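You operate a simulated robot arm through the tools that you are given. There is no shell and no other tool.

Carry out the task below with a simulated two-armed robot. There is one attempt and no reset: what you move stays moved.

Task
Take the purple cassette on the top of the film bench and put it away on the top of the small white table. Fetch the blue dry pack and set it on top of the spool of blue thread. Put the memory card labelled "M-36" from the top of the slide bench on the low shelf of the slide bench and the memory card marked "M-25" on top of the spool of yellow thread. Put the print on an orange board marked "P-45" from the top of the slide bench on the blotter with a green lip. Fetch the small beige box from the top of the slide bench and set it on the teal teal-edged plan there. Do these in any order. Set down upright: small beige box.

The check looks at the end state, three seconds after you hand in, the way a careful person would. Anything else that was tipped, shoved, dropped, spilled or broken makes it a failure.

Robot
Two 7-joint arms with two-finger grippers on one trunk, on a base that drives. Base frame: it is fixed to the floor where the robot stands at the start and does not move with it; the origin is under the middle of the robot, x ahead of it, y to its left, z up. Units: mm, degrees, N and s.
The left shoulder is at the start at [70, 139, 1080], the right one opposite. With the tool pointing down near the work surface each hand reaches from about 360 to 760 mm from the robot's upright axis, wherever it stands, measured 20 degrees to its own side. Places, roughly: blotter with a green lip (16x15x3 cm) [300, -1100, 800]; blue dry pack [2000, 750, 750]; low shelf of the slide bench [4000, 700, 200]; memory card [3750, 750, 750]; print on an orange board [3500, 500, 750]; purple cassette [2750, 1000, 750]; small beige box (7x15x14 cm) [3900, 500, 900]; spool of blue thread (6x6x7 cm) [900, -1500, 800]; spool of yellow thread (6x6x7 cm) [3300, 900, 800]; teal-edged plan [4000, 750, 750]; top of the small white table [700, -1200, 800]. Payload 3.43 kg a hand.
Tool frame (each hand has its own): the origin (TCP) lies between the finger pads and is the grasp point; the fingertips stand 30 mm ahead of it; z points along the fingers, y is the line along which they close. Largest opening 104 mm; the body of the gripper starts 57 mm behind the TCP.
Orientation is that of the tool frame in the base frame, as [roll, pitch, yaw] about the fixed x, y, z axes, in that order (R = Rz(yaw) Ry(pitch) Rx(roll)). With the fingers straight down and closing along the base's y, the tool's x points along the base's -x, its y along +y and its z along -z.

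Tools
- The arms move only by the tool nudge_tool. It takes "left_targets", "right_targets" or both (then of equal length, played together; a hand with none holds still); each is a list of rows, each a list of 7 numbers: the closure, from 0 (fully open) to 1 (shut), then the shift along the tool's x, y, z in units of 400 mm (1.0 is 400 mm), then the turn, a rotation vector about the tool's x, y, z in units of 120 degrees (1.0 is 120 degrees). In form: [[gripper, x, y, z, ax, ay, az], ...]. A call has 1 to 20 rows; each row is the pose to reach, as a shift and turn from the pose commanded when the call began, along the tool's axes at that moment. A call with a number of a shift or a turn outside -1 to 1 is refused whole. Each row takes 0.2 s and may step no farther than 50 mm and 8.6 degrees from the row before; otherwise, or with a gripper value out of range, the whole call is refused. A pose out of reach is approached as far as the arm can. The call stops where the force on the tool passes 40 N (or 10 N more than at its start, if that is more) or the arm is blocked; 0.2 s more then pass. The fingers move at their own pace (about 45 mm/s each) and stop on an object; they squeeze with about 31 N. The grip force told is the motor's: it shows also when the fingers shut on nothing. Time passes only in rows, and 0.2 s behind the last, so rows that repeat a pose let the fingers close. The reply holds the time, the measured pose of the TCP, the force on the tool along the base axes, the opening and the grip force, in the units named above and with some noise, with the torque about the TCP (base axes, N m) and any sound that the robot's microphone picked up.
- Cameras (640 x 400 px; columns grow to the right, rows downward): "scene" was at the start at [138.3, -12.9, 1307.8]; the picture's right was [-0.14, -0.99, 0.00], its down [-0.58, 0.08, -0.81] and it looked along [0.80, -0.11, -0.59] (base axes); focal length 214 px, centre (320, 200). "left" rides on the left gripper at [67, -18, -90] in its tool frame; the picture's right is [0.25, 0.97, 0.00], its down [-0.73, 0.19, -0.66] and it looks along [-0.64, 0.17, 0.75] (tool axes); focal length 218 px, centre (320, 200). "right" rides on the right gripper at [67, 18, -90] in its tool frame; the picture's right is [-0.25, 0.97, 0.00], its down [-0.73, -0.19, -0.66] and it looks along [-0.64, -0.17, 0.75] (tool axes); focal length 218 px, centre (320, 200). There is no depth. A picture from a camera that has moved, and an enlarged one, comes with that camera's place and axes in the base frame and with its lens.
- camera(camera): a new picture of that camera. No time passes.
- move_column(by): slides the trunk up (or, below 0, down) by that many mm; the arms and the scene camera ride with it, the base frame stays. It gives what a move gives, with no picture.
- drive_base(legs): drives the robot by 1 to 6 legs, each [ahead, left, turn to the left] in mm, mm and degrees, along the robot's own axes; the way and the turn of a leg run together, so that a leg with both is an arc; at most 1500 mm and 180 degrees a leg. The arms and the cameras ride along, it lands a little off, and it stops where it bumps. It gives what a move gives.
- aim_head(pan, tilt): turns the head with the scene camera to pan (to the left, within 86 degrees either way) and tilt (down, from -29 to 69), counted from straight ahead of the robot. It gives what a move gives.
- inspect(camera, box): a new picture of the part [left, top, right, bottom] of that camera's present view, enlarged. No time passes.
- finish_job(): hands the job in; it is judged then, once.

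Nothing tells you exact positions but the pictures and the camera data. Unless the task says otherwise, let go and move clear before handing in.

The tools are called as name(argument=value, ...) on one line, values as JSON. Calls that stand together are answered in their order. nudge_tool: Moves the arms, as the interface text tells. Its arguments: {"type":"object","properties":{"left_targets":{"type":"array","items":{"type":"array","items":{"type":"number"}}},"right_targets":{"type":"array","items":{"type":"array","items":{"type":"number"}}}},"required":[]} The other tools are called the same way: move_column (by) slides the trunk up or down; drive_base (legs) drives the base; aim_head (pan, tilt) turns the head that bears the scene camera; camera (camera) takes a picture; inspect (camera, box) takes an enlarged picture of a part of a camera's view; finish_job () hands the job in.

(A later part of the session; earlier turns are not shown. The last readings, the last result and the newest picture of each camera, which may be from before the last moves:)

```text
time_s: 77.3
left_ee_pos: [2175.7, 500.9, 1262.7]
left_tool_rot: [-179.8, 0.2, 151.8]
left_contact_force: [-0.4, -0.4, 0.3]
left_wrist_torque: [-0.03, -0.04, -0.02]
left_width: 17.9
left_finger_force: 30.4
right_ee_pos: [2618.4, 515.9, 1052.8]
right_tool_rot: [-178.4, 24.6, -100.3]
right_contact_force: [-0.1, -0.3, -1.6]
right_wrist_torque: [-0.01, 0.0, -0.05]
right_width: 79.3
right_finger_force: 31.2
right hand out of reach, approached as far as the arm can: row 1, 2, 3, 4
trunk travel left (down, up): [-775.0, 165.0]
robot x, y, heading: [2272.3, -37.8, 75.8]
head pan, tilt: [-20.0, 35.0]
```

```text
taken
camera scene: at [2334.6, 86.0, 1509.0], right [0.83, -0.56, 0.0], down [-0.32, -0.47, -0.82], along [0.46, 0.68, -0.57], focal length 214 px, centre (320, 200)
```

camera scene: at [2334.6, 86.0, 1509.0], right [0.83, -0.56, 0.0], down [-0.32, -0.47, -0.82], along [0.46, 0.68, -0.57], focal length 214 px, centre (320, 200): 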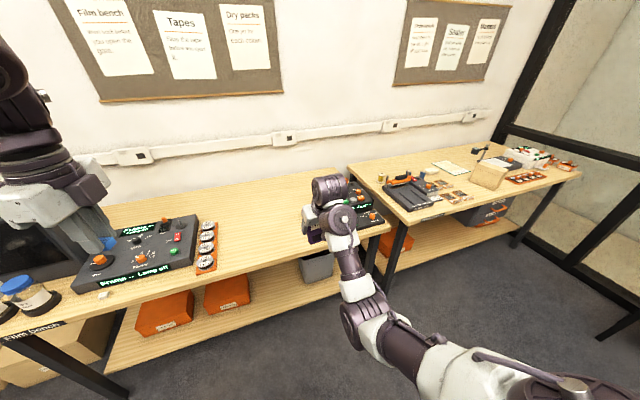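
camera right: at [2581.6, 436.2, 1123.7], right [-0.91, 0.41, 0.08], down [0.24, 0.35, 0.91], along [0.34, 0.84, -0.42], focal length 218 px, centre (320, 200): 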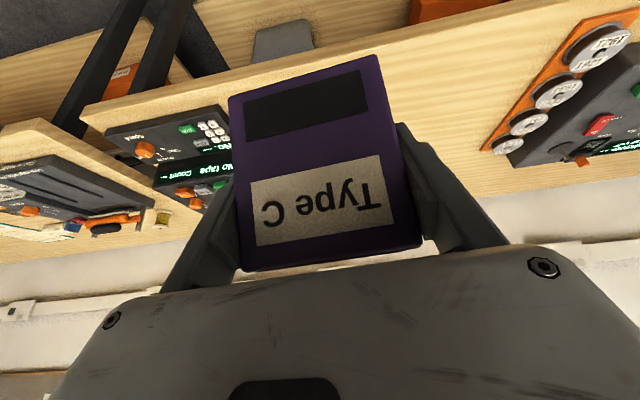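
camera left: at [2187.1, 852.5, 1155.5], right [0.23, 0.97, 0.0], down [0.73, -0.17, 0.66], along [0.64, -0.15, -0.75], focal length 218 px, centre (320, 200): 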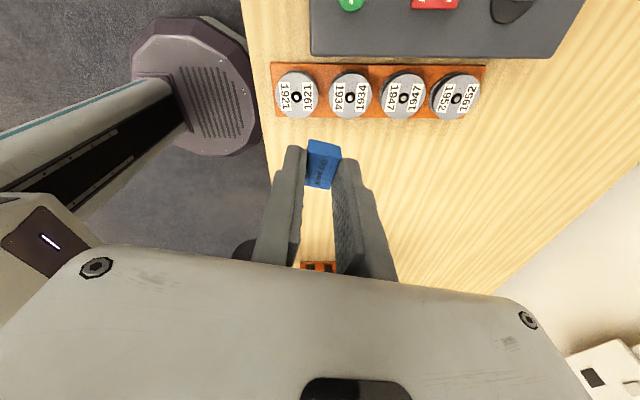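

The elbow has flipped past straight to its short-range side. I'll back off into the open aisle, extend the arm fully, and coax it to bend back the normal way.

drive_base(legs=[[-200, 0, 0]])

nudge_tool(right_targets=[[1, -0.1, 0, 0.05, 0, 0, 0], [1, -0.2, 0, 0.1, 0, 0, 0], [1, -0.3, 0, 0.1, 0, 0, 0], [1, -0.4, 0, 0.1, 0, 0, 0], [1, -0.5, 0, 0.1, 0, 0, 0]])

aim_head(pan=-45, tilt=30)

camera(camera="scene")

```text
time_s: 78.9
left_ee_pos: [2128.7, 312.1, 1262.0]
left_tool_rot: [-179.7, 0.2, 151.8]
left_contact_force: [-0.2, 0.0, -0.3]
left_wrist_torque: [-0.03, 0.01, -0.02]
left_width: 18.1
left_finger_force: 31.2
right_ee_pos: [2571.6, 325.3, 1052.7]
right_tool_rot: [-178.4, 24.6, -100.4]
right_contact_force: [-0.4, -0.3, -1.2]
right_wrist_torque: [0.01, 0.03, 0.0]
right_width: 79.6
right_finger_force: 30.9
trunk travel left (down, up): [-775.0, 165.0]
robot x, y, heading: [2222.4, -228.6, 75.8]
head pan, tilt: [-20.0, 35.0]
```

```text
time_s: 80.1
left_ee_pos: [2127.2, 310.0, 1262.1]
left_tool_rot: [-179.8, 0.1, 151.9]
left_contact_force: [0.3, -0.1, -1.2]
left_wrist_torque: [-0.03, -0.01, 0.02]
left_width: 18.5
left_finger_force: 31.3
right_ee_pos: [2606.9, 513.2, 1099.6]
right_tool_rot: [-178.5, 24.7, -100.4]
right_contact_force: [-0.3, 0.6, -1.0]
right_wrist_torque: [-0.02, 0.0, 0.03]
right_width: 79.5
right_finger_force: 31.0
right hand out of reach, approached as far as the arm can: row 5
trunk travel left (down, up): [-775.0, 165.0]
robot x, y, heading: [2226.1, -223.1, 75.9]
head pan, tilt: [-20.0, 35.0]
```

```text
time_s: 81.0
left_ee_pos: [2127.1, 309.7, 1263.0]
left_tool_rot: [-179.9, -0.1, 151.8]
left_contact_force: [-0.5, -0.1, -0.1]
left_wrist_torque: [-0.02, -0.01, 0.0]
left_width: 18.2
left_finger_force: 30.7
right_ee_pos: [2606.6, 513.0, 1101.7]
right_tool_rot: [-178.4, 24.7, -100.4]
right_contact_force: [-0.6, -0.6, -1.7]
right_wrist_torque: [0.04, 0.0, -0.04]
right_width: 79.5
right_finger_force: 31.1
trunk travel left (down, up): [-775.0, 165.0]
robot x, y, heading: [2222.0, -226.8, 75.6]
head pan, tilt: [-45.0, 30.0]
```

```text
taken
camera scene: at [2315.0, -130.9, 1516.8], right [0.51, -0.86, 0.0], down [-0.43, -0.26, -0.87], along [0.74, 0.44, -0.5], focal length 214 px, centre (320, 200)
```

scene: 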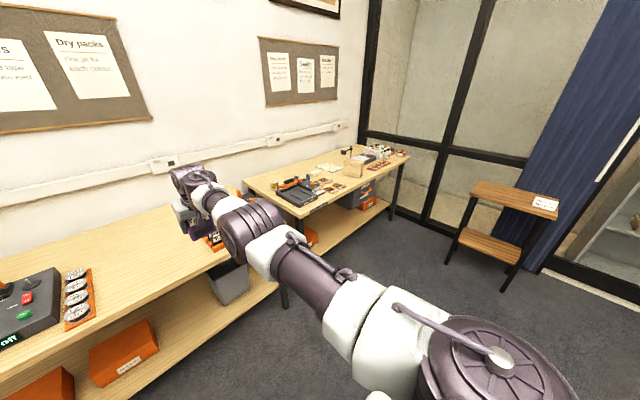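

The arm is straight now. From straight, moving the hand down should bend the elbow the proper (elbow-up) way; then I retract.

nudge_tool(right_targets=[[1, -0.03, 0, 0.06, 0, 0, 0], [1, 0.0, 0, 0.14, 0, 0, 0], [1, 0.03, 0, 0.22, 0, 0, 0], [1, 0.057, 0, 0.304, 0, 0, 0]])

nudge_tool(right_targets=[[1, 0.06, 0, -0.02, 0, 0, 0], [1, 0.12, 0, -0.05, 0, 0, 0], [1, 0.18, 0, -0.08, 0, 0, 0]])

camera(camera="scene")

```text
time_s: 82.0
left_ee_pos: [2126.8, 311.1, 1263.9]
left_tool_rot: [-179.7, 0.2, 151.8]
left_contact_force: [0.3, 0.0, 0.7]
left_wrist_torque: [-0.01, -0.03, -0.02]
left_width: 18.1
left_finger_force: 31.4
right_ee_pos: [2602.9, 507.9, 1010.8]
right_tool_rot: [-178.4, 24.6, -100.3]
right_contact_force: [-0.5, 0.2, -1.4]
right_wrist_torque: [-0.01, -0.02, 0.02]
right_width: 79.3
right_finger_force: 31.2
right hand out of reach, approached as far as the arm can: row 1, 2, 3, 4
trunk travel left (down, up): [-775.0, 165.0]
robot x, y, heading: [2226.5, -226.8, 75.4]
head pan, tilt: [-45.0, 30.0]
```

```text
time_s: 82.8
left_ee_pos: [2127.7, 308.6, 1263.7]
left_tool_rot: [-179.8, 0.0, 151.8]
left_contact_force: [1.0, 0.3, 0.2]
left_wrist_torque: [-0.01, -0.04, -0.03]
left_width: 18.2
left_finger_force: 30.4
right_ee_pos: [2585.9, 429.4, 1010.5]
right_tool_rot: [-178.4, 24.7, -100.3]
right_contact_force: [-0.5, 0.0, -1.8]
right_wrist_torque: [0.05, 0.02, -0.02]
right_width: 79.5
right_finger_force: 31.0
trunk travel left (down, up): [-775.0, 165.0]
robot x, y, heading: [2225.6, -224.3, 75.6]
head pan, tilt: [-45.0, 30.0]
```

```text
taken
camera scene: at [2314.5, -131.9, 1517.0], right [0.51, -0.86, 0.0], down [-0.43, -0.26, -0.87], along [0.74, 0.44, -0.5], focal length 214 px, centre (320, 200)
```

scene: 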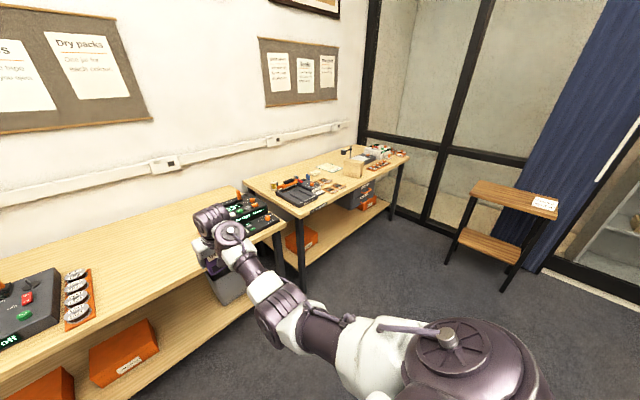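

nudge_tool(right_targets=[[1, 0.09, 0, -0.04, 0, 0, 0], [1, 0.18, 0, -0.08, 0, 0, 0], [1, 0.27, 0, -0.12, 0, 0, 0]])

camera(camera="scene")

```text
time_s: 83.6
left_ee_pos: [2127.0, 309.5, 1263.3]
left_tool_rot: [-179.7, 0.0, 151.8]
left_contact_force: [0.4, -0.5, 0.6]
left_wrist_torque: [0.03, -0.01, 0.01]
left_width: 18.0
left_finger_force: 31.1
right_ee_pos: [2567.3, 311.7, 1007.2]
right_tool_rot: [-178.4, 24.8, -100.3]
right_contact_force: [0.2, -1.4, -1.1]
right_wrist_torque: [0.0, -0.01, 0.01]
right_width: 79.4
right_finger_force: 30.7
trunk travel left (down, up): [-775.0, 165.0]
robot x, y, heading: [2220.4, -227.5, 75.6]
head pan, tilt: [-45.0, 30.0]
```

```text
taken
camera scene: at [2314.8, -131.9, 1517.0], right [0.51, -0.86, 0.0], down [-0.43, -0.26, -0.87], along [0.74, 0.44, -0.5], focal length 214 px, centre (320, 200)
```

scene: 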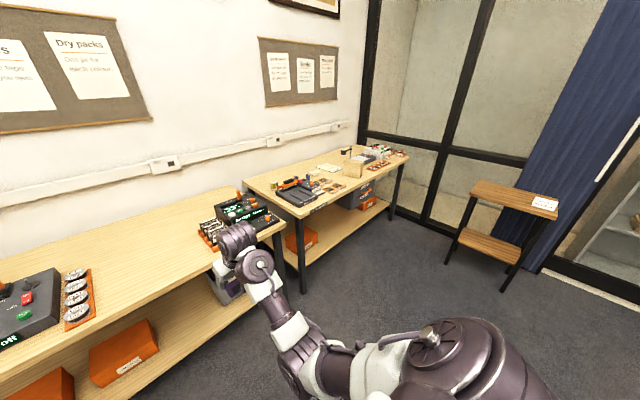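

nudge_tool(right_targets=[[1, 0.09, 0, -0.04, 0, 0, 0], [1, 0.18, 0, -0.08, 0, 0, 0], [1, 0.27, 0, -0.12, 0, 0, 0]])

camera(camera="scene")

```text
time_s: 84.4
left_ee_pos: [2128.1, 310.2, 1263.7]
left_tool_rot: [-179.8, 0.0, 151.7]
left_contact_force: [-0.2, 0.1, -0.8]
left_wrist_torque: [0.0, 0.04, 0.0]
left_width: 18.0
left_finger_force: 31.2
right_ee_pos: [2551.1, 232.5, 986.5]
right_tool_rot: [-178.4, 24.7, -100.3]
right_contact_force: [-0.2, 0.0, -1.9]
right_wrist_torque: [-0.02, 0.0, 0.02]
right_width: 79.4
right_finger_force: 31.0
right hand out of reach, approached as far as the arm can: row 2, 3
trunk travel left (down, up): [-775.0, 165.0]
robot x, y, heading: [2226.3, -225.6, 75.8]
head pan, tilt: [-45.0, 30.0]
```

```text
taken
camera scene: at [2314.9, -130.6, 1516.9], right [0.51, -0.86, 0.0], down [-0.43, -0.26, -0.87], along [0.74, 0.44, -0.5], focal length 214 px, centre (320, 200)
```

scene: 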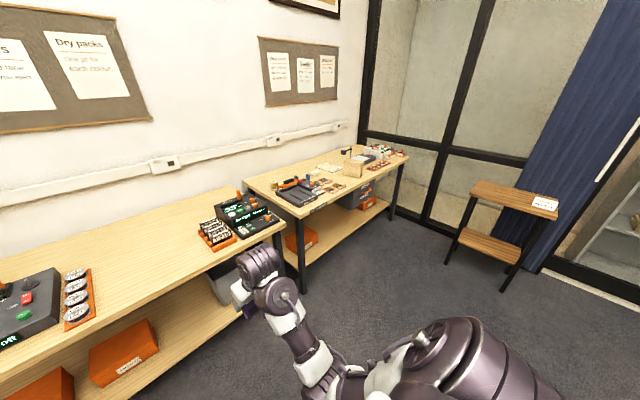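

The tape rack looks undisturbed. The right arm is in an elbow-down posture; let me look at it more steeply to decide how to unwind it.

aim_head(pan=-40, tilt=60)

camera(camera="scene")

camera(camera="right")

```text
time_s: 85.4
left_ee_pos: [2128.1, 308.4, 1262.8]
left_tool_rot: [-179.9, 0.1, 151.8]
left_contact_force: [0.5, 0.9, -0.2]
left_wrist_torque: [0.02, 0.0, 0.02]
left_width: 18.1
left_finger_force: 30.8
right_ee_pos: [2551.0, 232.0, 988.2]
right_tool_rot: [-178.4, 24.7, -100.3]
right_contact_force: [0.7, 0.3, -1.6]
right_wrist_torque: [0.0, -0.02, -0.01]
right_width: 79.4
right_finger_force: 30.8
trunk travel left (down, up): [-775.0, 165.0]
robot x, y, heading: [2219.5, -222.8, 75.8]
head pan, tilt: [-40.0, 60.0]
```

```text
taken
camera scene: at [2291.2, -138.7, 1474.9], right [0.58, -0.81, 0.0], down [-0.7, -0.51, -0.5], along [0.41, 0.29, -0.87], focal length 214 px, centre (320, 200)
```

scene: 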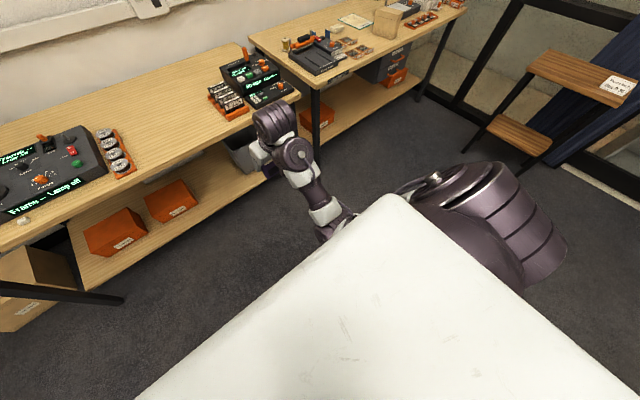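

```text
taken
camera right: at [2514.1, 136.4, 1040.4], right [-0.91, 0.41, 0.08], down [0.24, 0.35, 0.91], along [0.34, 0.84, -0.41], focal length 218 px, centre (320, 200)
```

right: 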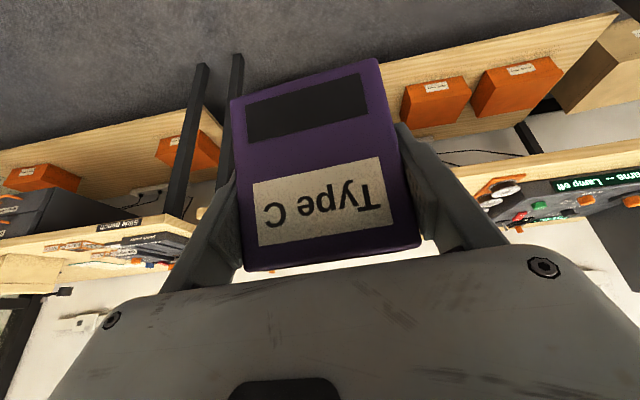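

The elbow is down and inward. I'll extend again well past full reach (so the elbow is truly straight), then move down and inward with a slight pull-in so it bends elbow-up.

nudge_tool(right_targets=[[1, -0.1, 0, 0.0, 0, 0, 0], [1, -0.2, 0, 0.0, 0, 0, 0], [1, -0.3, 0, 0.0, 0, 0, 0], [1, -0.4, 0, 0.01, 0, 0, 0], [1, -0.5, 0, 0.02, 0, 0, 0], [1, -0.6, 0, 0.03, 0, 0, 0], [1, -0.7, 0, 0.04, 0, 0, 0], [1, -0.8, 0, 0.05, 0, 0, 0], [1, -0.9, 0, 0.06, 0, 0, 0], [1, -0.95, 0, 0.07, 0, 0, 0], [1, -1, 0, 0.08, 0, 0, 0], [1, -1, 0, 0.09, 0, 0, 0]])

nudge_tool(right_targets=[[1, -0.08, 0, 0.04, 0, 0, 0], [1, -0.16, 0, 0.08, 0, 0, 0], [1, -0.16, 0, 0.08, 0, 0, 0], [1, -0.16, 0, 0.08, 0, 0, 0], [1, -0.16, 0, 0.08, 0, 0, 0]])

```text
time_s: 88.0
left_ee_pos: [2127.6, 309.9, 1262.5]
left_tool_rot: [-179.9, 0.1, 151.8]
left_contact_force: [-0.3, -0.8, 1.4]
left_wrist_torque: [0.0, -0.02, -0.02]
left_width: 18.2
left_finger_force: 31.0
right_ee_pos: [2606.3, 513.4, 1105.6]
right_tool_rot: [-178.3, 24.6, -100.4]
right_contact_force: [-0.1, 0.1, -2.0]
right_wrist_torque: [0.04, 0.0, -0.02]
right_width: 79.5
right_finger_force: 30.9
right hand out of reach, approached as far as the arm can: row 8, 9, 10, 11, 12
trunk travel left (down, up): [-775.0, 165.0]
robot x, y, heading: [2224.1, -225.0, 75.6]
head pan, tilt: [-40.0, 60.0]
```

```text
time_s: 89.2
left_ee_pos: [2127.9, 310.6, 1262.8]
left_tool_rot: [-179.8, 0.1, 151.8]
left_contact_force: [0.9, 0.3, -0.1]
left_wrist_torque: [0.0, -0.01, -0.01]
left_width: 18.3
left_finger_force: 30.6
right_ee_pos: [2606.4, 513.4, 1105.0]
right_tool_rot: [-178.4, 24.7, -100.3]
right_contact_force: [0.5, 0.0, -1.5]
right_wrist_torque: [-0.01, 0.01, 0.0]
right_width: 79.2
right_finger_force: 31.2
right hand out of reach, approached as far as the arm can: row 1, 2, 3, 4, 5
trunk travel left (down, up): [-775.0, 165.0]
robot x, y, heading: [2225.2, -228.0, 75.7]
head pan, tilt: [-40.0, 60.0]
```

nudge_tool(right_targets=[[1, 0.065, 0.03, 0.094, 0, 0, 0], [1, 0.13, 0.06, 0.188, 0, 0, 0], [1, 0.195, 0.09, 0.282, 0, 0, 0]])

camera(camera="scene")

nudge_tool(right_targets=[[1, 0.09, 0, -0.04, 0, 0, 0], [1, 0.18, 0, -0.08, 0, 0, 0]])

camera(camera="scene")

```text
time_s: 90.0
left_ee_pos: [2128.8, 310.7, 1263.9]
left_tool_rot: [-179.9, -0.1, 151.9]
left_contact_force: [0.6, 0.0, -0.4]
left_wrist_torque: [-0.01, 0.02, 0.01]
left_width: 18.2
left_finger_force: 30.9
right_ee_pos: [2573.1, 498.2, 967.6]
right_tool_rot: [-178.5, 24.6, -100.4]
right_contact_force: [0.0, 0.3, -1.4]
right_wrist_torque: [-0.01, 0.02, -0.02]
right_width: 79.5
right_finger_force: 31.0
trunk travel left (down, up): [-775.0, 165.0]
robot x, y, heading: [2220.4, -227.2, 75.6]
head pan, tilt: [-40.0, 60.0]
```

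```text
taken
camera scene: at [2292.0, -137.7, 1474.8], right [0.58, -0.81, 0.0], down [-0.7, -0.51, -0.5], along [0.41, 0.29, -0.87], focal length 214 px, centre (320, 200)
```

scene: 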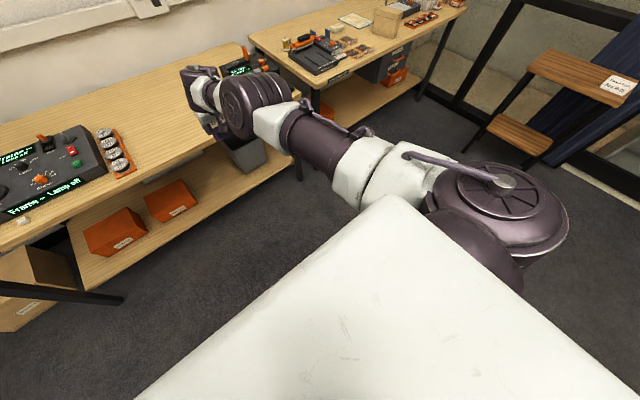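

```text
time_s: 90.6
left_ee_pos: [2126.7, 309.4, 1262.6]
left_tool_rot: [-179.8, 0.0, 151.8]
left_contact_force: [0.8, -0.6, 0.6]
left_wrist_torque: [0.01, 0.04, 0.02]
left_width: 17.9
left_finger_force: 31.1
right_ee_pos: [2555.6, 418.8, 965.4]
right_tool_rot: [-178.4, 24.5, -100.3]
right_contact_force: [0.1, -0.9, -2.4]
right_wrist_torque: [0.05, 0.01, 0.02]
right_width: 79.4
right_finger_force: 31.4
trunk travel left (down, up): [-775.0, 165.0]
robot x, y, heading: [2222.2, -223.1, 75.8]
head pan, tilt: [-40.0, 60.0]
```

```text
taken
camera scene: at [2290.1, -138.4, 1474.9], right [0.58, -0.81, 0.0], down [-0.7, -0.51, -0.5], along [0.41, 0.29, -0.87], focal length 214 px, centre (320, 200)
```

scene: 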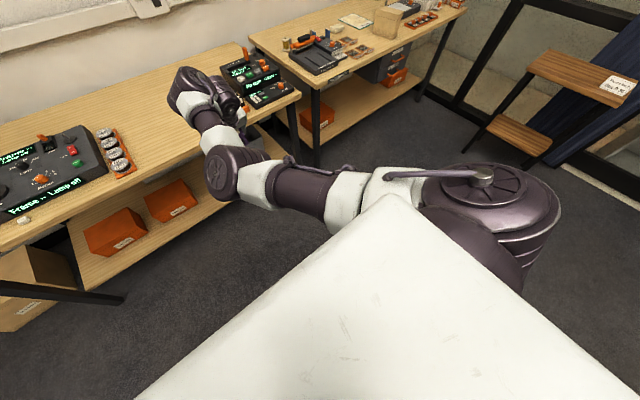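

The elbow now sits inward and higher. I continue retracting to test whether it's free.

nudge_tool(right_targets=[[1, 0.09, 0, -0.04, 0, 0, 0], [1, 0.18, 0, -0.08, 0, 0, 0], [1, 0.27, 0, -0.12, 0, 0, 0], [1, 0.36, 0, -0.16, 0, 0, 0]])

camera(camera="scene")

```text
time_s: 91.8
left_ee_pos: [2127.8, 309.4, 1263.2]
left_tool_rot: [-179.9, 0.1, 151.6]
left_contact_force: [0.2, -0.1, 0.8]
left_wrist_torque: [-0.02, 0.03, 0.01]
left_width: 18.1
left_finger_force: 31.0
right_ee_pos: [2578.0, 362.7, 931.0]
right_tool_rot: [-177.2, 25.8, -102.0]
right_contact_force: [-0.2, 0.4, -1.5]
right_wrist_torque: [0.0, 0.0, -0.04]
right_width: 79.4
right_finger_force: 30.6
right hand out of reach, approached as far as the arm can: row 1, 2, 3, 4
trunk travel left (down, up): [-775.0, 165.0]
robot x, y, heading: [2227.6, -225.6, 75.4]
head pan, tilt: [-40.0, 60.0]
stopped in row 4 (right hand): the arm was blocked; the commanded pose is now the measured one
```

```text
taken
camera scene: at [2291.0, -138.0, 1474.8], right [0.58, -0.81, 0.0], down [-0.7, -0.51, -0.5], along [0.41, 0.29, -0.87], focal length 214 px, centre (320, 200)
```

scene: 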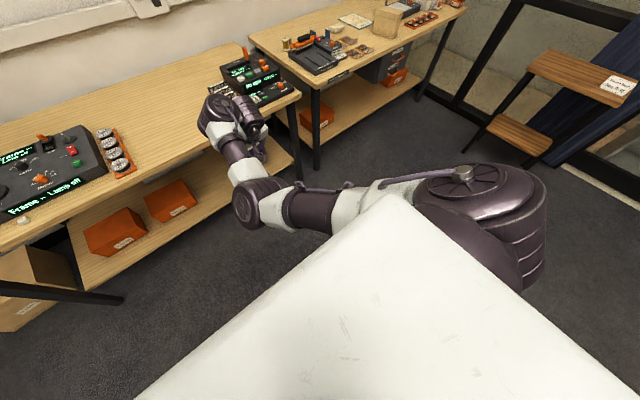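

The upper arm pressed against the torso and it stopped. I'll extend again and, while straight, roll the hand about the arm's axis — that shares the roll with the upper arm and should swing the elbow around.

nudge_tool(right_targets=[[1, -0.1, -0.02, -0.028, 0, 0, 0], [1, -0.205, -0.04, -0.056, 0, 0, 0], [1, -0.3075, -0.06, -0.084, 0, 0, 0], [1, -0.41, -0.08, -0.112, 0, 0, 0], [1, -0.5125, -0.1, -0.141, 0, 0, 0], [1, -0.57, -0.1, -0.12, 0, 0, 0], [1, -0.57, -0.1, -0.12, 0, 0, 0]])

camera(camera="scene")

```text
time_s: 93.4
left_ee_pos: [2127.0, 309.0, 1262.3]
left_tool_rot: [-179.8, 0.1, 151.8]
left_contact_force: [-0.4, 0.7, -0.9]
left_wrist_torque: [0.0, 0.02, 0.0]
left_width: 18.2
left_finger_force: 30.9
right_ee_pos: [2640.1, 506.4, 1071.1]
right_tool_rot: [-177.2, 25.7, -101.8]
right_contact_force: [0.0, 0.3, -1.7]
right_wrist_torque: [0.03, -0.01, 0.01]
right_width: 79.2
right_finger_force: 30.9
right hand out of reach, approached as far as the arm can: row 5, 6, 7
trunk travel left (down, up): [-775.0, 165.0]
robot x, y, heading: [2223.4, -225.6, 75.6]
head pan, tilt: [-40.0, 60.0]
```

```text
taken
camera scene: at [2290.7, -137.9, 1474.8], right [0.58, -0.81, 0.0], down [-0.7, -0.51, -0.5], along [0.41, 0.29, -0.87], focal length 214 px, centre (320, 200)
```

scene: 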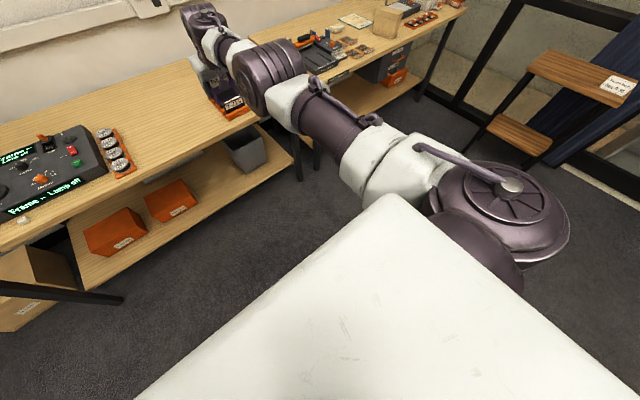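

The arm is straight and the elbow plane is unchanged, so I need the elbow to cross through straight. I'll turn into the open aisle where there's room, then sweep the straight arm far downward to make it bend elbow-up.

aim_head(pan=-20, tilt=25)

drive_base(legs=[[0, 0, -60]])

camera(camera="scene")

```text
time_s: 94.4
left_ee_pos: [2126.5, 309.4, 1263.0]
left_tool_rot: [-179.8, 0.1, 151.7]
left_contact_force: [-0.4, -0.7, 0.0]
left_wrist_torque: [0.01, -0.03, -0.01]
left_width: 18.2
left_finger_force: 31.0
right_ee_pos: [2639.4, 507.7, 1069.9]
right_tool_rot: [-177.3, 25.8, -101.9]
right_contact_force: [-0.4, 0.7, -1.6]
right_wrist_torque: [0.02, -0.06, 0.01]
right_width: 79.5
right_finger_force: 31.1
trunk travel left (down, up): [-775.0, 165.0]
robot x, y, heading: [2223.3, -226.7, 75.7]
head pan, tilt: [-20.0, 25.0]
```

```text
time_s: 97.4
left_ee_pos: [2635.1, 129.9, 1262.7]
left_tool_rot: [-179.9, 0.1, 92.4]
left_contact_force: [0.3, 1.0, -0.3]
left_wrist_torque: [0.03, 0.03, 0.02]
left_width: 18.2
left_finger_force: 30.6
right_ee_pos: [3066.3, -211.0, 1071.2]
right_tool_rot: [-177.2, 25.8, -161.1]
right_contact_force: [-0.4, -0.5, -1.7]
right_wrist_torque: [0.0, 0.03, 0.01]
right_width: 79.3
right_finger_force: 30.5
trunk travel left (down, up): [-775.0, 165.0]
robot x, y, heading: [2220.2, -225.2, 16.3]
head pan, tilt: [-20.0, 25.0]
```

```text
taken
camera scene: at [2365.1, -217.5, 1524.8], right [-0.06, -1.0, 0.0], down [-0.42, 0.03, -0.91], along [0.9, -0.06, -0.42], focal length 214 px, centre (320, 200)
```

scene: 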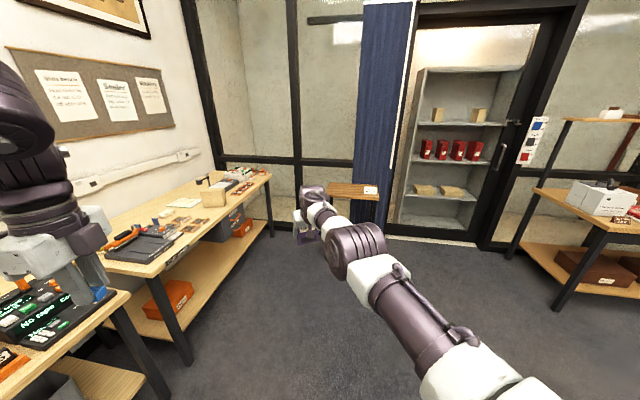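

nudge_tool(right_targets=[[1, 0.038, 0, 0.115, 0, 0, 0], [1, 0.102, 0, 0.217, 0, 0, 0], [1, 0.173, 0, 0.315, 0, 0, 0], [1, 0.2515, 0, 0.406, 0, 0, 0], [1, 0.336, 0, 0.4915, 0, 0, 0], [1, 0.427, 0, 0.571, 0, 0, 0], [1, 0.5235, 0, 0.6435, 0, 0, 0], [1, 0.624, 0, 0.7085, 0, 0, 0], [1, 0.6625, 0, 0.644, 0, 0, 0], [1, 0.7, 0, 0.5795, 0, 0, 0], [1, 0.739, 0, 0.5145, 0, 0, 0], [1, 0.777, 0, 0.45, 0, 0, 0]])

aim_head(pan=-30, tilt=45)

camera(camera="scene")

```text
time_s: 100.0
left_ee_pos: [2634.0, 129.3, 1263.5]
left_tool_rot: [-179.8, -0.1, 92.3]
left_contact_force: [1.1, 0.0, 0.0]
left_wrist_torque: [-0.05, -0.01, -0.03]
left_width: 17.7
left_finger_force: 31.4
right_ee_pos: [2878.9, -286.3, 775.2]
right_tool_rot: [-177.3, 25.7, -161.2]
right_contact_force: [0.4, -0.1, -1.0]
right_wrist_torque: [-0.03, 0.01, 0.01]
right_width: 79.3
right_finger_force: 30.7
right hand out of reach, approached as far as the arm can: row 1, 2, 3, 4, 5, 6, 7, 8
trunk travel left (down, up): [-775.0, 165.0]
robot x, y, heading: [2222.7, -223.3, 16.3]
head pan, tilt: [-20.0, 25.0]
```

```text
time_s: 100.8
left_ee_pos: [2635.2, 129.5, 1263.3]
left_tool_rot: [-179.8, 0.0, 92.4]
left_contact_force: [0.4, -0.4, -0.2]
left_wrist_torque: [0.01, -0.04, 0.04]
left_width: 17.9
left_finger_force: 30.7
right_ee_pos: [2879.6, -283.9, 774.1]
right_tool_rot: [-177.2, 25.8, -161.3]
right_contact_force: [0.1, -0.9, -1.5]
right_wrist_torque: [0.01, 0.02, 0.01]
right_width: 79.4
right_finger_force: 31.1
trunk travel left (down, up): [-775.0, 165.0]
robot x, y, heading: [2224.6, -225.6, 16.4]
head pan, tilt: [-30.0, 45.0]
```

```text
taken
camera scene: at [2352.5, -231.2, 1494.3], right [-0.24, -0.97, 0.0], down [-0.69, 0.17, -0.71], along [0.69, -0.17, -0.71], focal length 214 px, centre (320, 200)
```

scene: 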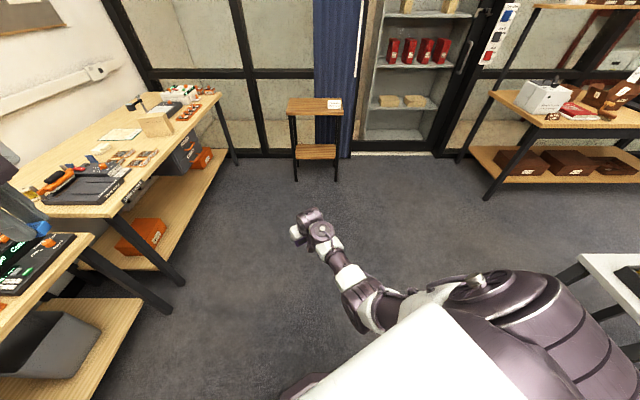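

The elbow remains down, but with the hand tilted ~40° this posture can still carry and set the cassette down using the trunk and base. I'll raise the hand with the cassette upright (40° tilt), and take it to the white table.

nudge_tool(right_targets=[[1, -0.076, 0.013, -0.0655, 0, -0.0148, 0], [1, -0.152, 0.026, -0.131, 0, -0.0295, 0], [1, -0.228, 0.039, -0.1965, 0, -0.0443, 0], [1, -0.304, 0.0525, -0.262, 0, -0.059, 0], [1, -0.38, 0.0656, -0.3275, 0, -0.0738, 0], [1, -0.456, 0.079, -0.393, 0, -0.0885, 0], [1, -0.532, 0.092, -0.4585, 0, -0.103, 0], [1, -0.608, 0.105, -0.524, 0, -0.118, 0]])

camera(camera="scene")

```text
time_s: 102.6
left_ee_pos: [2635.1, 129.8, 1262.2]
left_tool_rot: [-179.8, 0.2, 92.4]
left_contact_force: [-0.4, 0.6, -0.3]
left_wrist_torque: [-0.04, 0.01, -0.02]
left_width: 18.4
left_finger_force: 30.7
right_ee_pos: [2983.8, -192.6, 1064.9]
right_tool_rot: [-176.7, 40.0, -160.4]
right_contact_force: [0.0, -0.5, -1.0]
right_wrist_torque: [-0.02, 0.03, 0.01]
right_width: 79.4
right_finger_force: 30.8
trunk travel left (down, up): [-775.0, 165.0]
robot x, y, heading: [2221.1, -225.0, 16.5]
head pan, tilt: [-30.0, 45.0]
```

```text
taken
camera scene: at [2352.2, -230.7, 1494.2], right [-0.24, -0.97, 0.0], down [-0.69, 0.17, -0.71], along [0.69, -0.17, -0.71], focal length 214 px, centre (320, 200)
```

scene: 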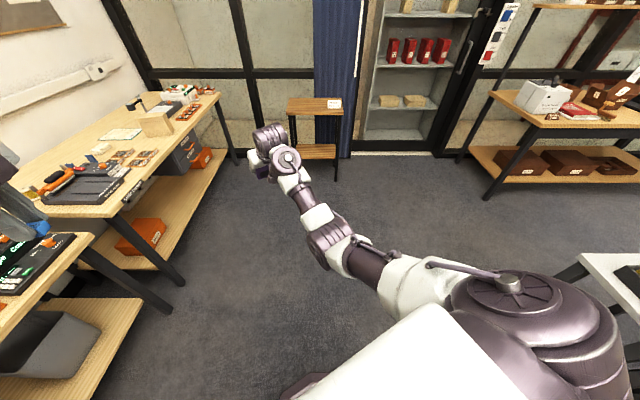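

The cassette is upright at 40° tilt. I'll raise the trunk for clearance, turn toward the white table and drive to stand in front of its free left side.

move_column(by=150)

drive_base(legs=[[0, 0, -119], [0, -750, 0]])

aim_head(pan=0, tilt=40)

camera(camera="scene")

camera(camera="right")

```text
time_s: 104.4
left_ee_pos: [2636.4, 129.0, 1413.0]
left_tool_rot: [-179.8, 0.0, 92.4]
left_contact_force: [0.3, -0.6, 0.1]
left_wrist_torque: [0.04, 0.02, 0.0]
left_width: 18.0
left_finger_force: 31.4
right_ee_pos: [2984.0, -193.3, 1214.3]
right_tool_rot: [-176.8, 39.9, -160.2]
right_contact_force: [0.1, -0.3, -2.4]
right_wrist_torque: [-0.01, 0.03, -0.01]
right_width: 79.3
right_finger_force: 31.1
trunk travel left (down, up): [-925.0, 15.0]
robot x, y, heading: [2221.9, -224.2, 16.5]
head pan, tilt: [-30.0, 45.0]
```

```text
time_s: 113.3
left_ee_pos: [1620.3, -591.6, 1412.5]
left_tool_rot: [-179.8, 0.1, -26.9]
left_contact_force: [0.1, 0.2, -0.3]
left_wrist_torque: [0.02, 0.01, 0.03]
left_width: 18.3
left_finger_force: 31.4
right_ee_pos: [1168.4, -737.7, 1214.9]
right_tool_rot: [-176.6, 39.9, 80.4]
right_contact_force: [0.0, 0.6, -1.1]
right_wrist_torque: [-0.02, 0.0, -0.01]
right_width: 79.4
right_finger_force: 31.0
trunk travel left (down, up): [-925.0, 15.0]
robot x, y, heading: [1509.5, -58.5, -103.2]
head pan, tilt: [-30.0, 45.0]
```

```text
time_s: 114.3
left_ee_pos: [1617.7, -592.5, 1412.8]
left_tool_rot: [-179.8, 0.1, -27.0]
left_contact_force: [0.3, -0.2, 0.2]
left_wrist_torque: [-0.01, 0.06, 0.0]
left_width: 18.1
left_finger_force: 30.9
right_ee_pos: [1166.2, -739.0, 1213.6]
right_tool_rot: [-176.9, 39.9, 80.3]
right_contact_force: [0.1, -0.2, -1.5]
right_wrist_torque: [0.01, -0.01, -0.04]
right_width: 79.4
right_finger_force: 31.7
trunk travel left (down, up): [-925.0, 15.0]
robot x, y, heading: [1511.4, -58.0, -103.1]
head pan, tilt: [0.0, 40.0]
```

```text
taken
camera scene: at [1481.0, -192.0, 1651.5], right [-0.97, 0.23, 0.0], down [0.15, 0.63, -0.77], along [-0.17, -0.75, -0.64], focal length 214 px, centre (320, 200)
```

scene: 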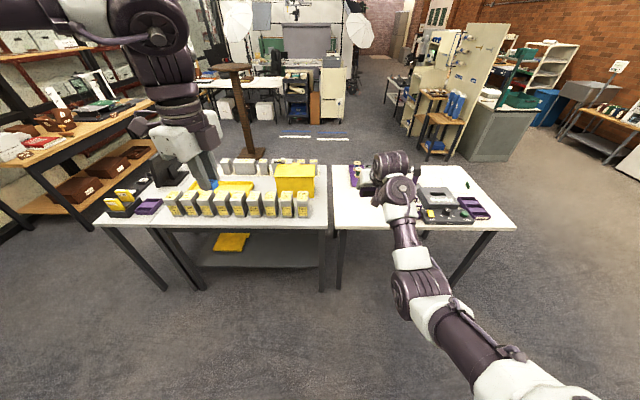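

```text
taken
camera right: at [1206.8, -637.7, 1239.2], right [0.91, -0.39, 0.12], down [-0.17, -0.1, 0.98], along [-0.37, -0.92, -0.16], focal length 218 px, centre (320, 200)
```

right: 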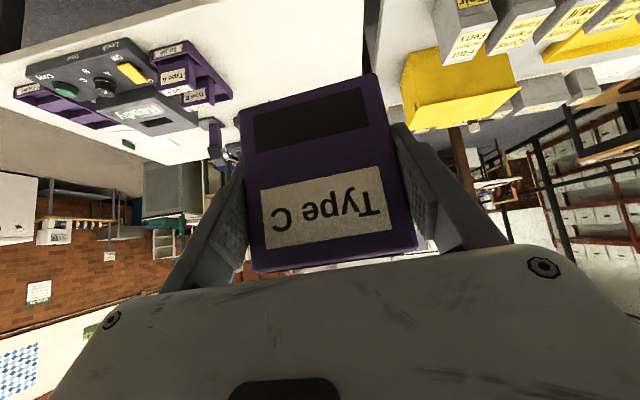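

Now I see both white tables from above; the free area is at the small table's left front. Let me zoom to pick the exact spot.

inspect(camera="scene", box=[310, 140, 534, 280])

inspect(camera="right", box=[0, 0, 400, 250])

```text
2.86 times, centred on (422, 210) of scene
camera zoom: at [1481.0, -192.0, 1651.5], right [-0.97, 0.23, 0.0], down [0.15, 0.63, -0.77], along [-0.17, -0.75, -0.64], focal length 613 px, centre (29, 171)
```

zoom: 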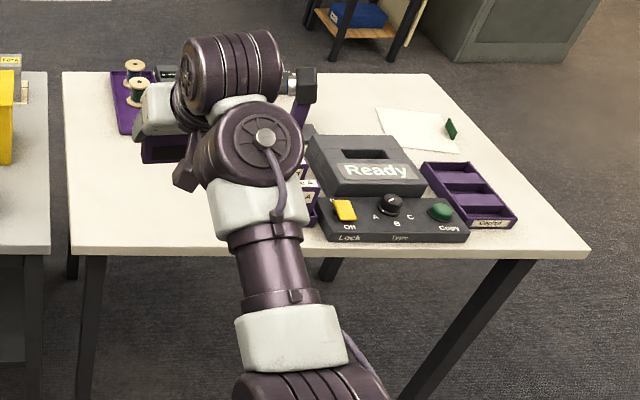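

```text
1.60 times, centred on (200, 125) of right
camera zoom: at [1206.8, -637.7, 1239.2], right [0.91, -0.39, 0.12], down [-0.17, -0.1, 0.98], along [-0.37, -0.92, -0.16], focal length 349 px, centre (512, 320)
```

zoom: 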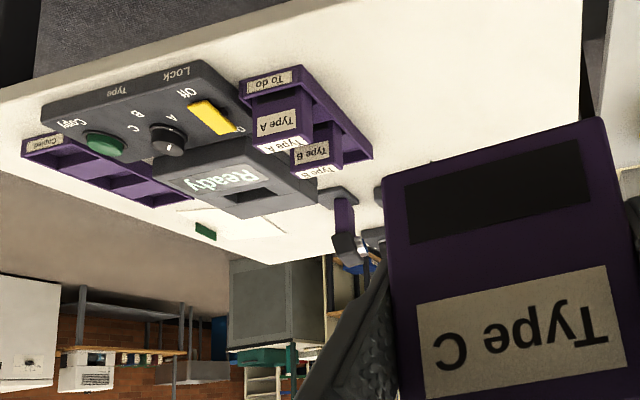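

The free spot is about [1015, −1010]. I'll level the cassette's small roll error, drive so it hangs above that spot, then lower with the trunk.

nudge_tool(right_targets=[[1, 0, 0, 0, -0.02, 0, 0], [1, 0, 0, 0, -0.02, 0, 0]])

drive_base(legs=[[295, -86, 0]])

camera(camera="scene")

camera(camera="right")

```text
time_s: 114.9
left_ee_pos: [1618.8, -592.1, 1412.8]
left_tool_rot: [-179.8, 0.1, -26.8]
left_contact_force: [-0.5, -0.1, -0.4]
left_wrist_torque: [0.0, 0.0, -0.01]
left_width: 18.2
left_finger_force: 30.8
right_ee_pos: [1166.6, -737.0, 1214.5]
right_tool_rot: [-179.1, 39.9, 80.4]
right_contact_force: [0.7, -0.2, -1.3]
right_wrist_torque: [-0.01, -0.01, 0.02]
right_width: 79.4
right_finger_force: 31.2
trunk travel left (down, up): [-925.0, 15.0]
robot x, y, heading: [1511.6, -55.8, -102.9]
head pan, tilt: [0.0, 40.0]
```

```text
time_s: 117.0
left_ee_pos: [1470.7, -859.2, 1413.6]
left_tool_rot: [-180.0, 0.0, -26.8]
left_contact_force: [-0.4, 0.2, -0.1]
left_wrist_torque: [0.01, 0.05, 0.05]
left_width: 18.1
left_finger_force: 31.4
right_ee_pos: [1019.1, -1005.5, 1216.0]
right_tool_rot: [-179.1, 40.0, 80.5]
right_contact_force: [-0.1, 0.0, -1.1]
right_wrist_torque: [0.02, -0.01, -0.01]
right_width: 79.5
right_finger_force: 30.8
trunk travel left (down, up): [-925.0, 15.0]
robot x, y, heading: [1361.4, -327.6, -102.8]
head pan, tilt: [0.0, 40.0]
```

```text
taken
camera scene: at [1332.5, -458.5, 1651.8], right [-0.97, 0.22, 0.0], down [0.14, 0.63, -0.77], along [-0.17, -0.75, -0.64], focal length 214 px, centre (320, 200)
```

scene: 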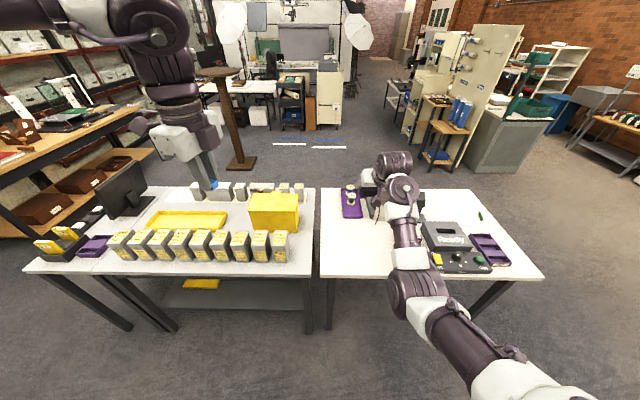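

```text
taken
camera right: at [1054.6, -904.1, 1241.7], right [0.92, -0.36, 0.15], down [-0.2, -0.1, 0.97], along [-0.33, -0.93, -0.17], focal length 218 px, centre (320, 200)
```

right: 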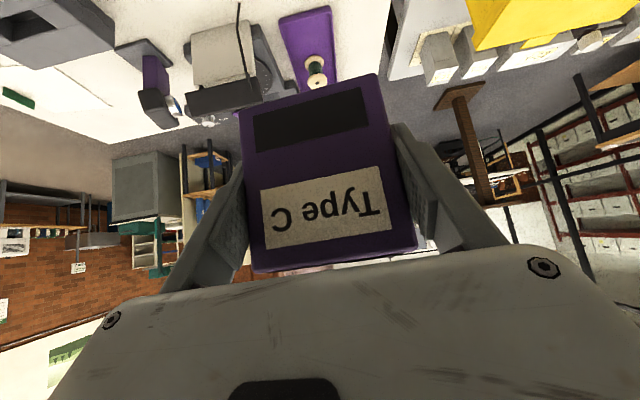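

The cassette hangs over the free front-left area. Lowering by trunk now, then the final centimetres with force-guarded hand moves.

move_column(by=-320)

camera(camera="scene")

camera(camera="right")

```text
time_s: 120.1
left_ee_pos: [1467.4, -860.6, 1092.5]
left_tool_rot: [-179.9, 0.1, -26.8]
left_contact_force: [-0.1, -0.2, -0.1]
left_wrist_torque: [0.0, -0.04, -0.03]
left_width: 18.3
left_finger_force: 31.0
right_ee_pos: [1017.5, -1007.5, 894.1]
right_tool_rot: [-179.3, 39.9, 80.4]
right_contact_force: [-0.4, -0.6, -2.1]
right_wrist_torque: [0.0, 0.01, -0.04]
right_width: 79.4
right_finger_force: 31.1
trunk travel left (down, up): [-605.0, 335.0]
robot x, y, heading: [1358.6, -329.2, -102.6]
head pan, tilt: [0.0, 40.0]
```

```text
taken
camera scene: at [1330.9, -461.2, 1331.5], right [-0.97, 0.22, 0.0], down [0.14, 0.63, -0.77], along [-0.17, -0.75, -0.64], focal length 214 px, centre (320, 200)
```

scene: 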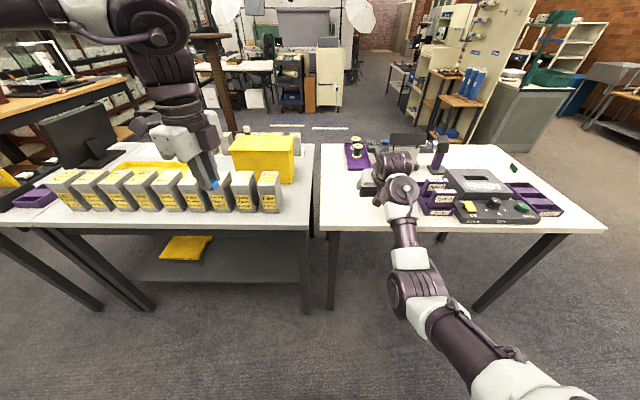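

```text
taken
camera right: at [1053.5, -906.1, 920.3], right [0.92, -0.36, 0.15], down [-0.2, -0.1, 0.97], along [-0.33, -0.93, -0.17], focal length 218 px, centre (320, 200)
```

right: 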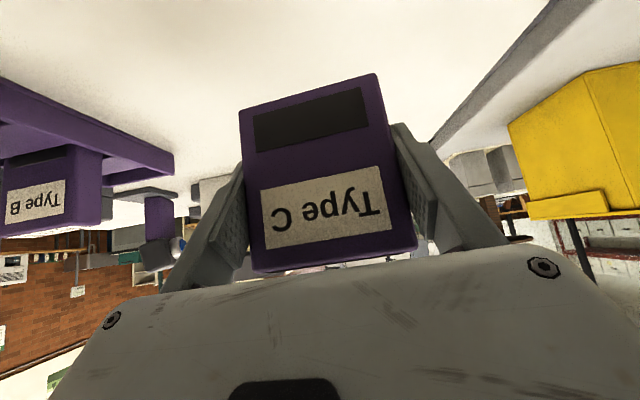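

nudge_tool(right_targets=[[1, 0.016, 0, 0.019, 0, 0, 0], [1, 0.0306, 0, 0.0364, 0, 0, 0], [1, 0.0306, 0, 0.0364, 0, 0, 0]])

inspect(camera="right", box=[200, 40, 440, 190])

```text
time_s: 120.9
left_ee_pos: [1469.3, -861.5, 1093.0]
left_tool_rot: [-179.7, 0.0, -26.9]
left_contact_force: [-0.9, -0.4, 0.0]
left_wrist_torque: [0.03, 0.0, -0.02]
left_width: 18.3
left_finger_force: 30.6
right_ee_pos: [1017.1, -1009.4, 875.6]
right_tool_rot: [-179.1, 39.9, 80.4]
right_contact_force: [1.0, 0.4, -1.8]
right_wrist_torque: [0.02, -0.01, -0.03]
right_width: 79.2
right_finger_force: 31.0
trunk travel left (down, up): [-605.0, 335.0]
robot x, y, heading: [1358.9, -329.9, -103.1]
head pan, tilt: [0.0, 40.0]
```

```text
2.67 times, centred on (320, 115) of right
camera zoom: at [1053.7, -905.9, 901.3], right [0.92, -0.36, 0.15], down [-0.2, -0.1, 0.97], along [-0.33, -0.93, -0.17], focal length 582 px, centre (320, 427)
```

zoom: 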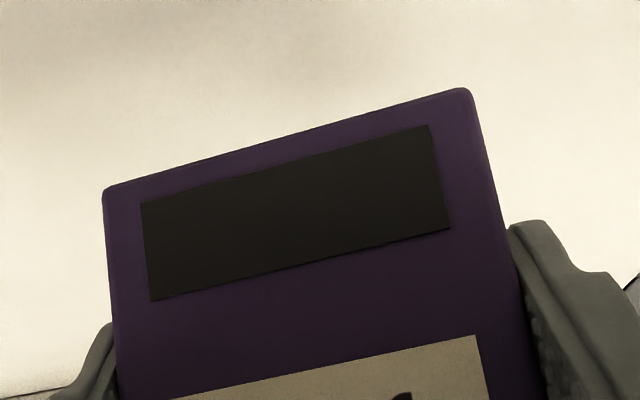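

nudge_tool(right_targets=[[1, 0.0032, 0, 0.0038, 0, 0, 0], [1, 0.0064, 0, 0.0077, 0, 0, 0], [1, 0.0064, 0, 0.0077, 0, 0, 0]])

nudge_tool(right_targets=[[1, 0.0032, 0, 0.0038, 0, 0, 0], [1, 0.0032, 0, 0.0038, 0, 0, 0]])

```text
time_s: 121.7
left_ee_pos: [1467.9, -860.8, 1092.2]
left_tool_rot: [-179.9, -0.1, -26.8]
left_contact_force: [-0.9, -0.4, -0.7]
left_wrist_torque: [0.03, 0.05, 0.03]
left_width: 18.1
left_finger_force: 31.0
right_ee_pos: [1016.4, -1008.6, 871.0]
right_tool_rot: [-179.2, 39.9, 80.5]
right_contact_force: [-0.3, -0.2, -1.0]
right_wrist_torque: [0.01, 0.0, -0.02]
right_width: 79.5
right_finger_force: 30.8
trunk travel left (down, up): [-605.0, 335.0]
robot x, y, heading: [1362.2, -327.5, -103.1]
head pan, tilt: [0.0, 40.0]
```

```text
time_s: 122.3
left_ee_pos: [1468.6, -861.1, 1093.5]
left_tool_rot: [-179.7, 0.1, -26.8]
left_contact_force: [0.3, -1.1, 0.8]
left_wrist_torque: [-0.01, 0.0, -0.04]
left_width: 18.3
left_finger_force: 30.7
right_ee_pos: [1017.3, -1006.5, 868.9]
right_tool_rot: [-179.2, 39.9, 80.5]
right_contact_force: [-0.8, -0.3, -1.9]
right_wrist_torque: [0.0, 0.02, 0.01]
right_width: 79.5
right_finger_force: 30.8
trunk travel left (down, up): [-605.0, 335.0]
robot x, y, heading: [1356.0, -331.7, -102.8]
head pan, tilt: [0.0, 40.0]
```

nudge_tool(right_targets=[[1, 0.0032, 0, 0.0038, 0, 0, 0], [1, 0.0064, 0, 0.0077, 0, 0, 0], [1, 0.0064, 0, 0.0077, 0, 0, 0]])

inspect(camera="right", box=[200, 40, 440, 190])

```text
time_s: 123.1
left_ee_pos: [1468.4, -860.4, 1092.9]
left_tool_rot: [-179.8, 0.0, -26.9]
left_contact_force: [0.2, -0.1, 0.4]
left_wrist_torque: [0.0, -0.01, 0.0]
left_width: 18.3
left_finger_force: 31.0
right_ee_pos: [1017.3, -1008.2, 866.6]
right_tool_rot: [-179.3, 39.9, 80.5]
right_contact_force: [-0.6, -0.4, -2.3]
right_wrist_torque: [-0.02, 0.02, 0.03]
right_width: 79.2
right_finger_force: 31.3
trunk travel left (down, up): [-605.0, 335.0]
robot x, y, heading: [1359.9, -331.6, -102.9]
head pan, tilt: [0.0, 40.0]
```

```text
2.67 times, centred on (320, 115) of right
camera zoom: at [1052.9, -906.4, 891.0], right [0.92, -0.36, 0.15], down [-0.2, -0.1, 0.97], along [-0.33, -0.93, -0.17], focal length 582 px, centre (320, 427)
```

zoom: 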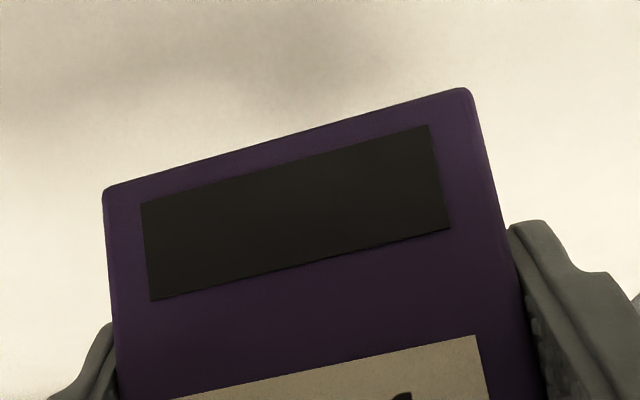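

The shadow shows there is still a gap. Continuing down in small steps.

nudge_tool(right_targets=[[1, 0.0032, 0, 0.0038, 0, 0, 0], [1, 0.0064, 0, 0.0077, 0, 0, 0], [1, 0.0096, 0, 0.0115, 0, 0, 0], [1, 0.0096, 0, 0.0115, 0, 0, 0]])

inspect(camera="right", box=[200, 40, 440, 190])

```text
time_s: 124.1
left_ee_pos: [1469.0, -860.7, 1092.9]
left_tool_rot: [-179.8, 0.0, -26.8]
left_contact_force: [-0.1, 0.5, 1.2]
left_wrist_torque: [-0.01, -0.03, 0.01]
left_width: 18.1
left_finger_force: 31.3
right_ee_pos: [1015.7, -1007.5, 858.8]
right_tool_rot: [-179.2, 39.8, 80.5]
right_contact_force: [0.3, 0.5, -2.2]
right_wrist_torque: [0.0, -0.01, 0.02]
right_width: 79.6
right_finger_force: 31.0
trunk travel left (down, up): [-605.0, 335.0]
robot x, y, heading: [1361.3, -327.4, -103.0]
head pan, tilt: [0.0, 40.0]
```

```text
2.67 times, centred on (320, 115) of right
camera zoom: at [1053.2, -906.6, 884.8], right [0.92, -0.36, 0.15], down [-0.2, -0.1, 0.97], along [-0.33, -0.93, -0.17], focal length 582 px, centre (320, 427)
```

zoom: 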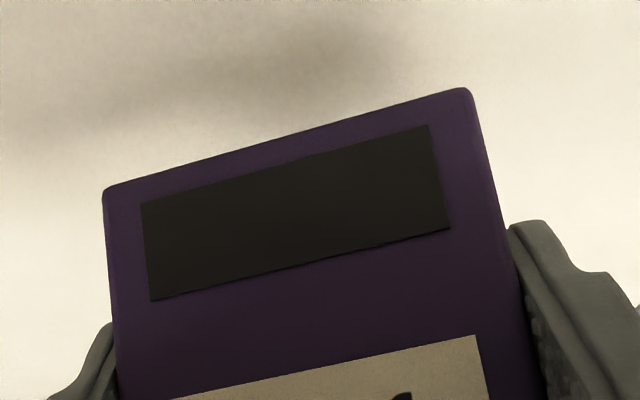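

nudge_tool(right_targets=[[1, 0.0032, 0, 0.0038, 0, 0, 0], [1, 0.0064, 0, 0.0077, 0, 0, 0], [1, 0.0096, 0, 0.0115, 0, 0, 0], [1, 0.0096, 0, 0.0115, 0, 0, 0]])

inspect(camera="right", box=[200, 40, 440, 190])

```text
time_s: 125.1
left_ee_pos: [1468.6, -860.0, 1093.1]
left_tool_rot: [-179.9, 0.0, -26.8]
left_contact_force: [-0.2, 0.0, -0.6]
left_wrist_torque: [0.0, 0.03, -0.05]
left_width: 18.1
left_finger_force: 30.8
right_ee_pos: [1016.6, -1007.0, 853.8]
right_tool_rot: [-179.3, 39.8, 80.5]
right_contact_force: [-0.3, 0.0, -1.7]
right_wrist_torque: [0.01, -0.01, 0.03]
right_width: 79.5
right_finger_force: 31.0
trunk travel left (down, up): [-605.0, 335.0]
robot x, y, heading: [1363.7, -329.1, -102.7]
head pan, tilt: [0.0, 40.0]
```

```text
2.67 times, centred on (320, 115) of right
camera zoom: at [1052.9, -905.6, 879.0], right [0.92, -0.36, 0.15], down [-0.2, -0.1, 0.97], along [-0.33, -0.93, -0.17], focal length 582 px, centre (320, 427)
```

zoom: 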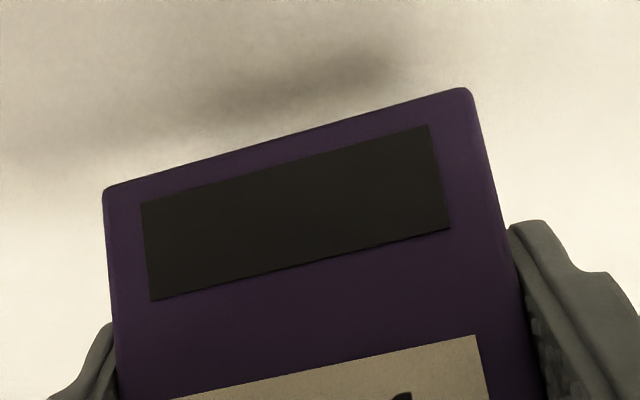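

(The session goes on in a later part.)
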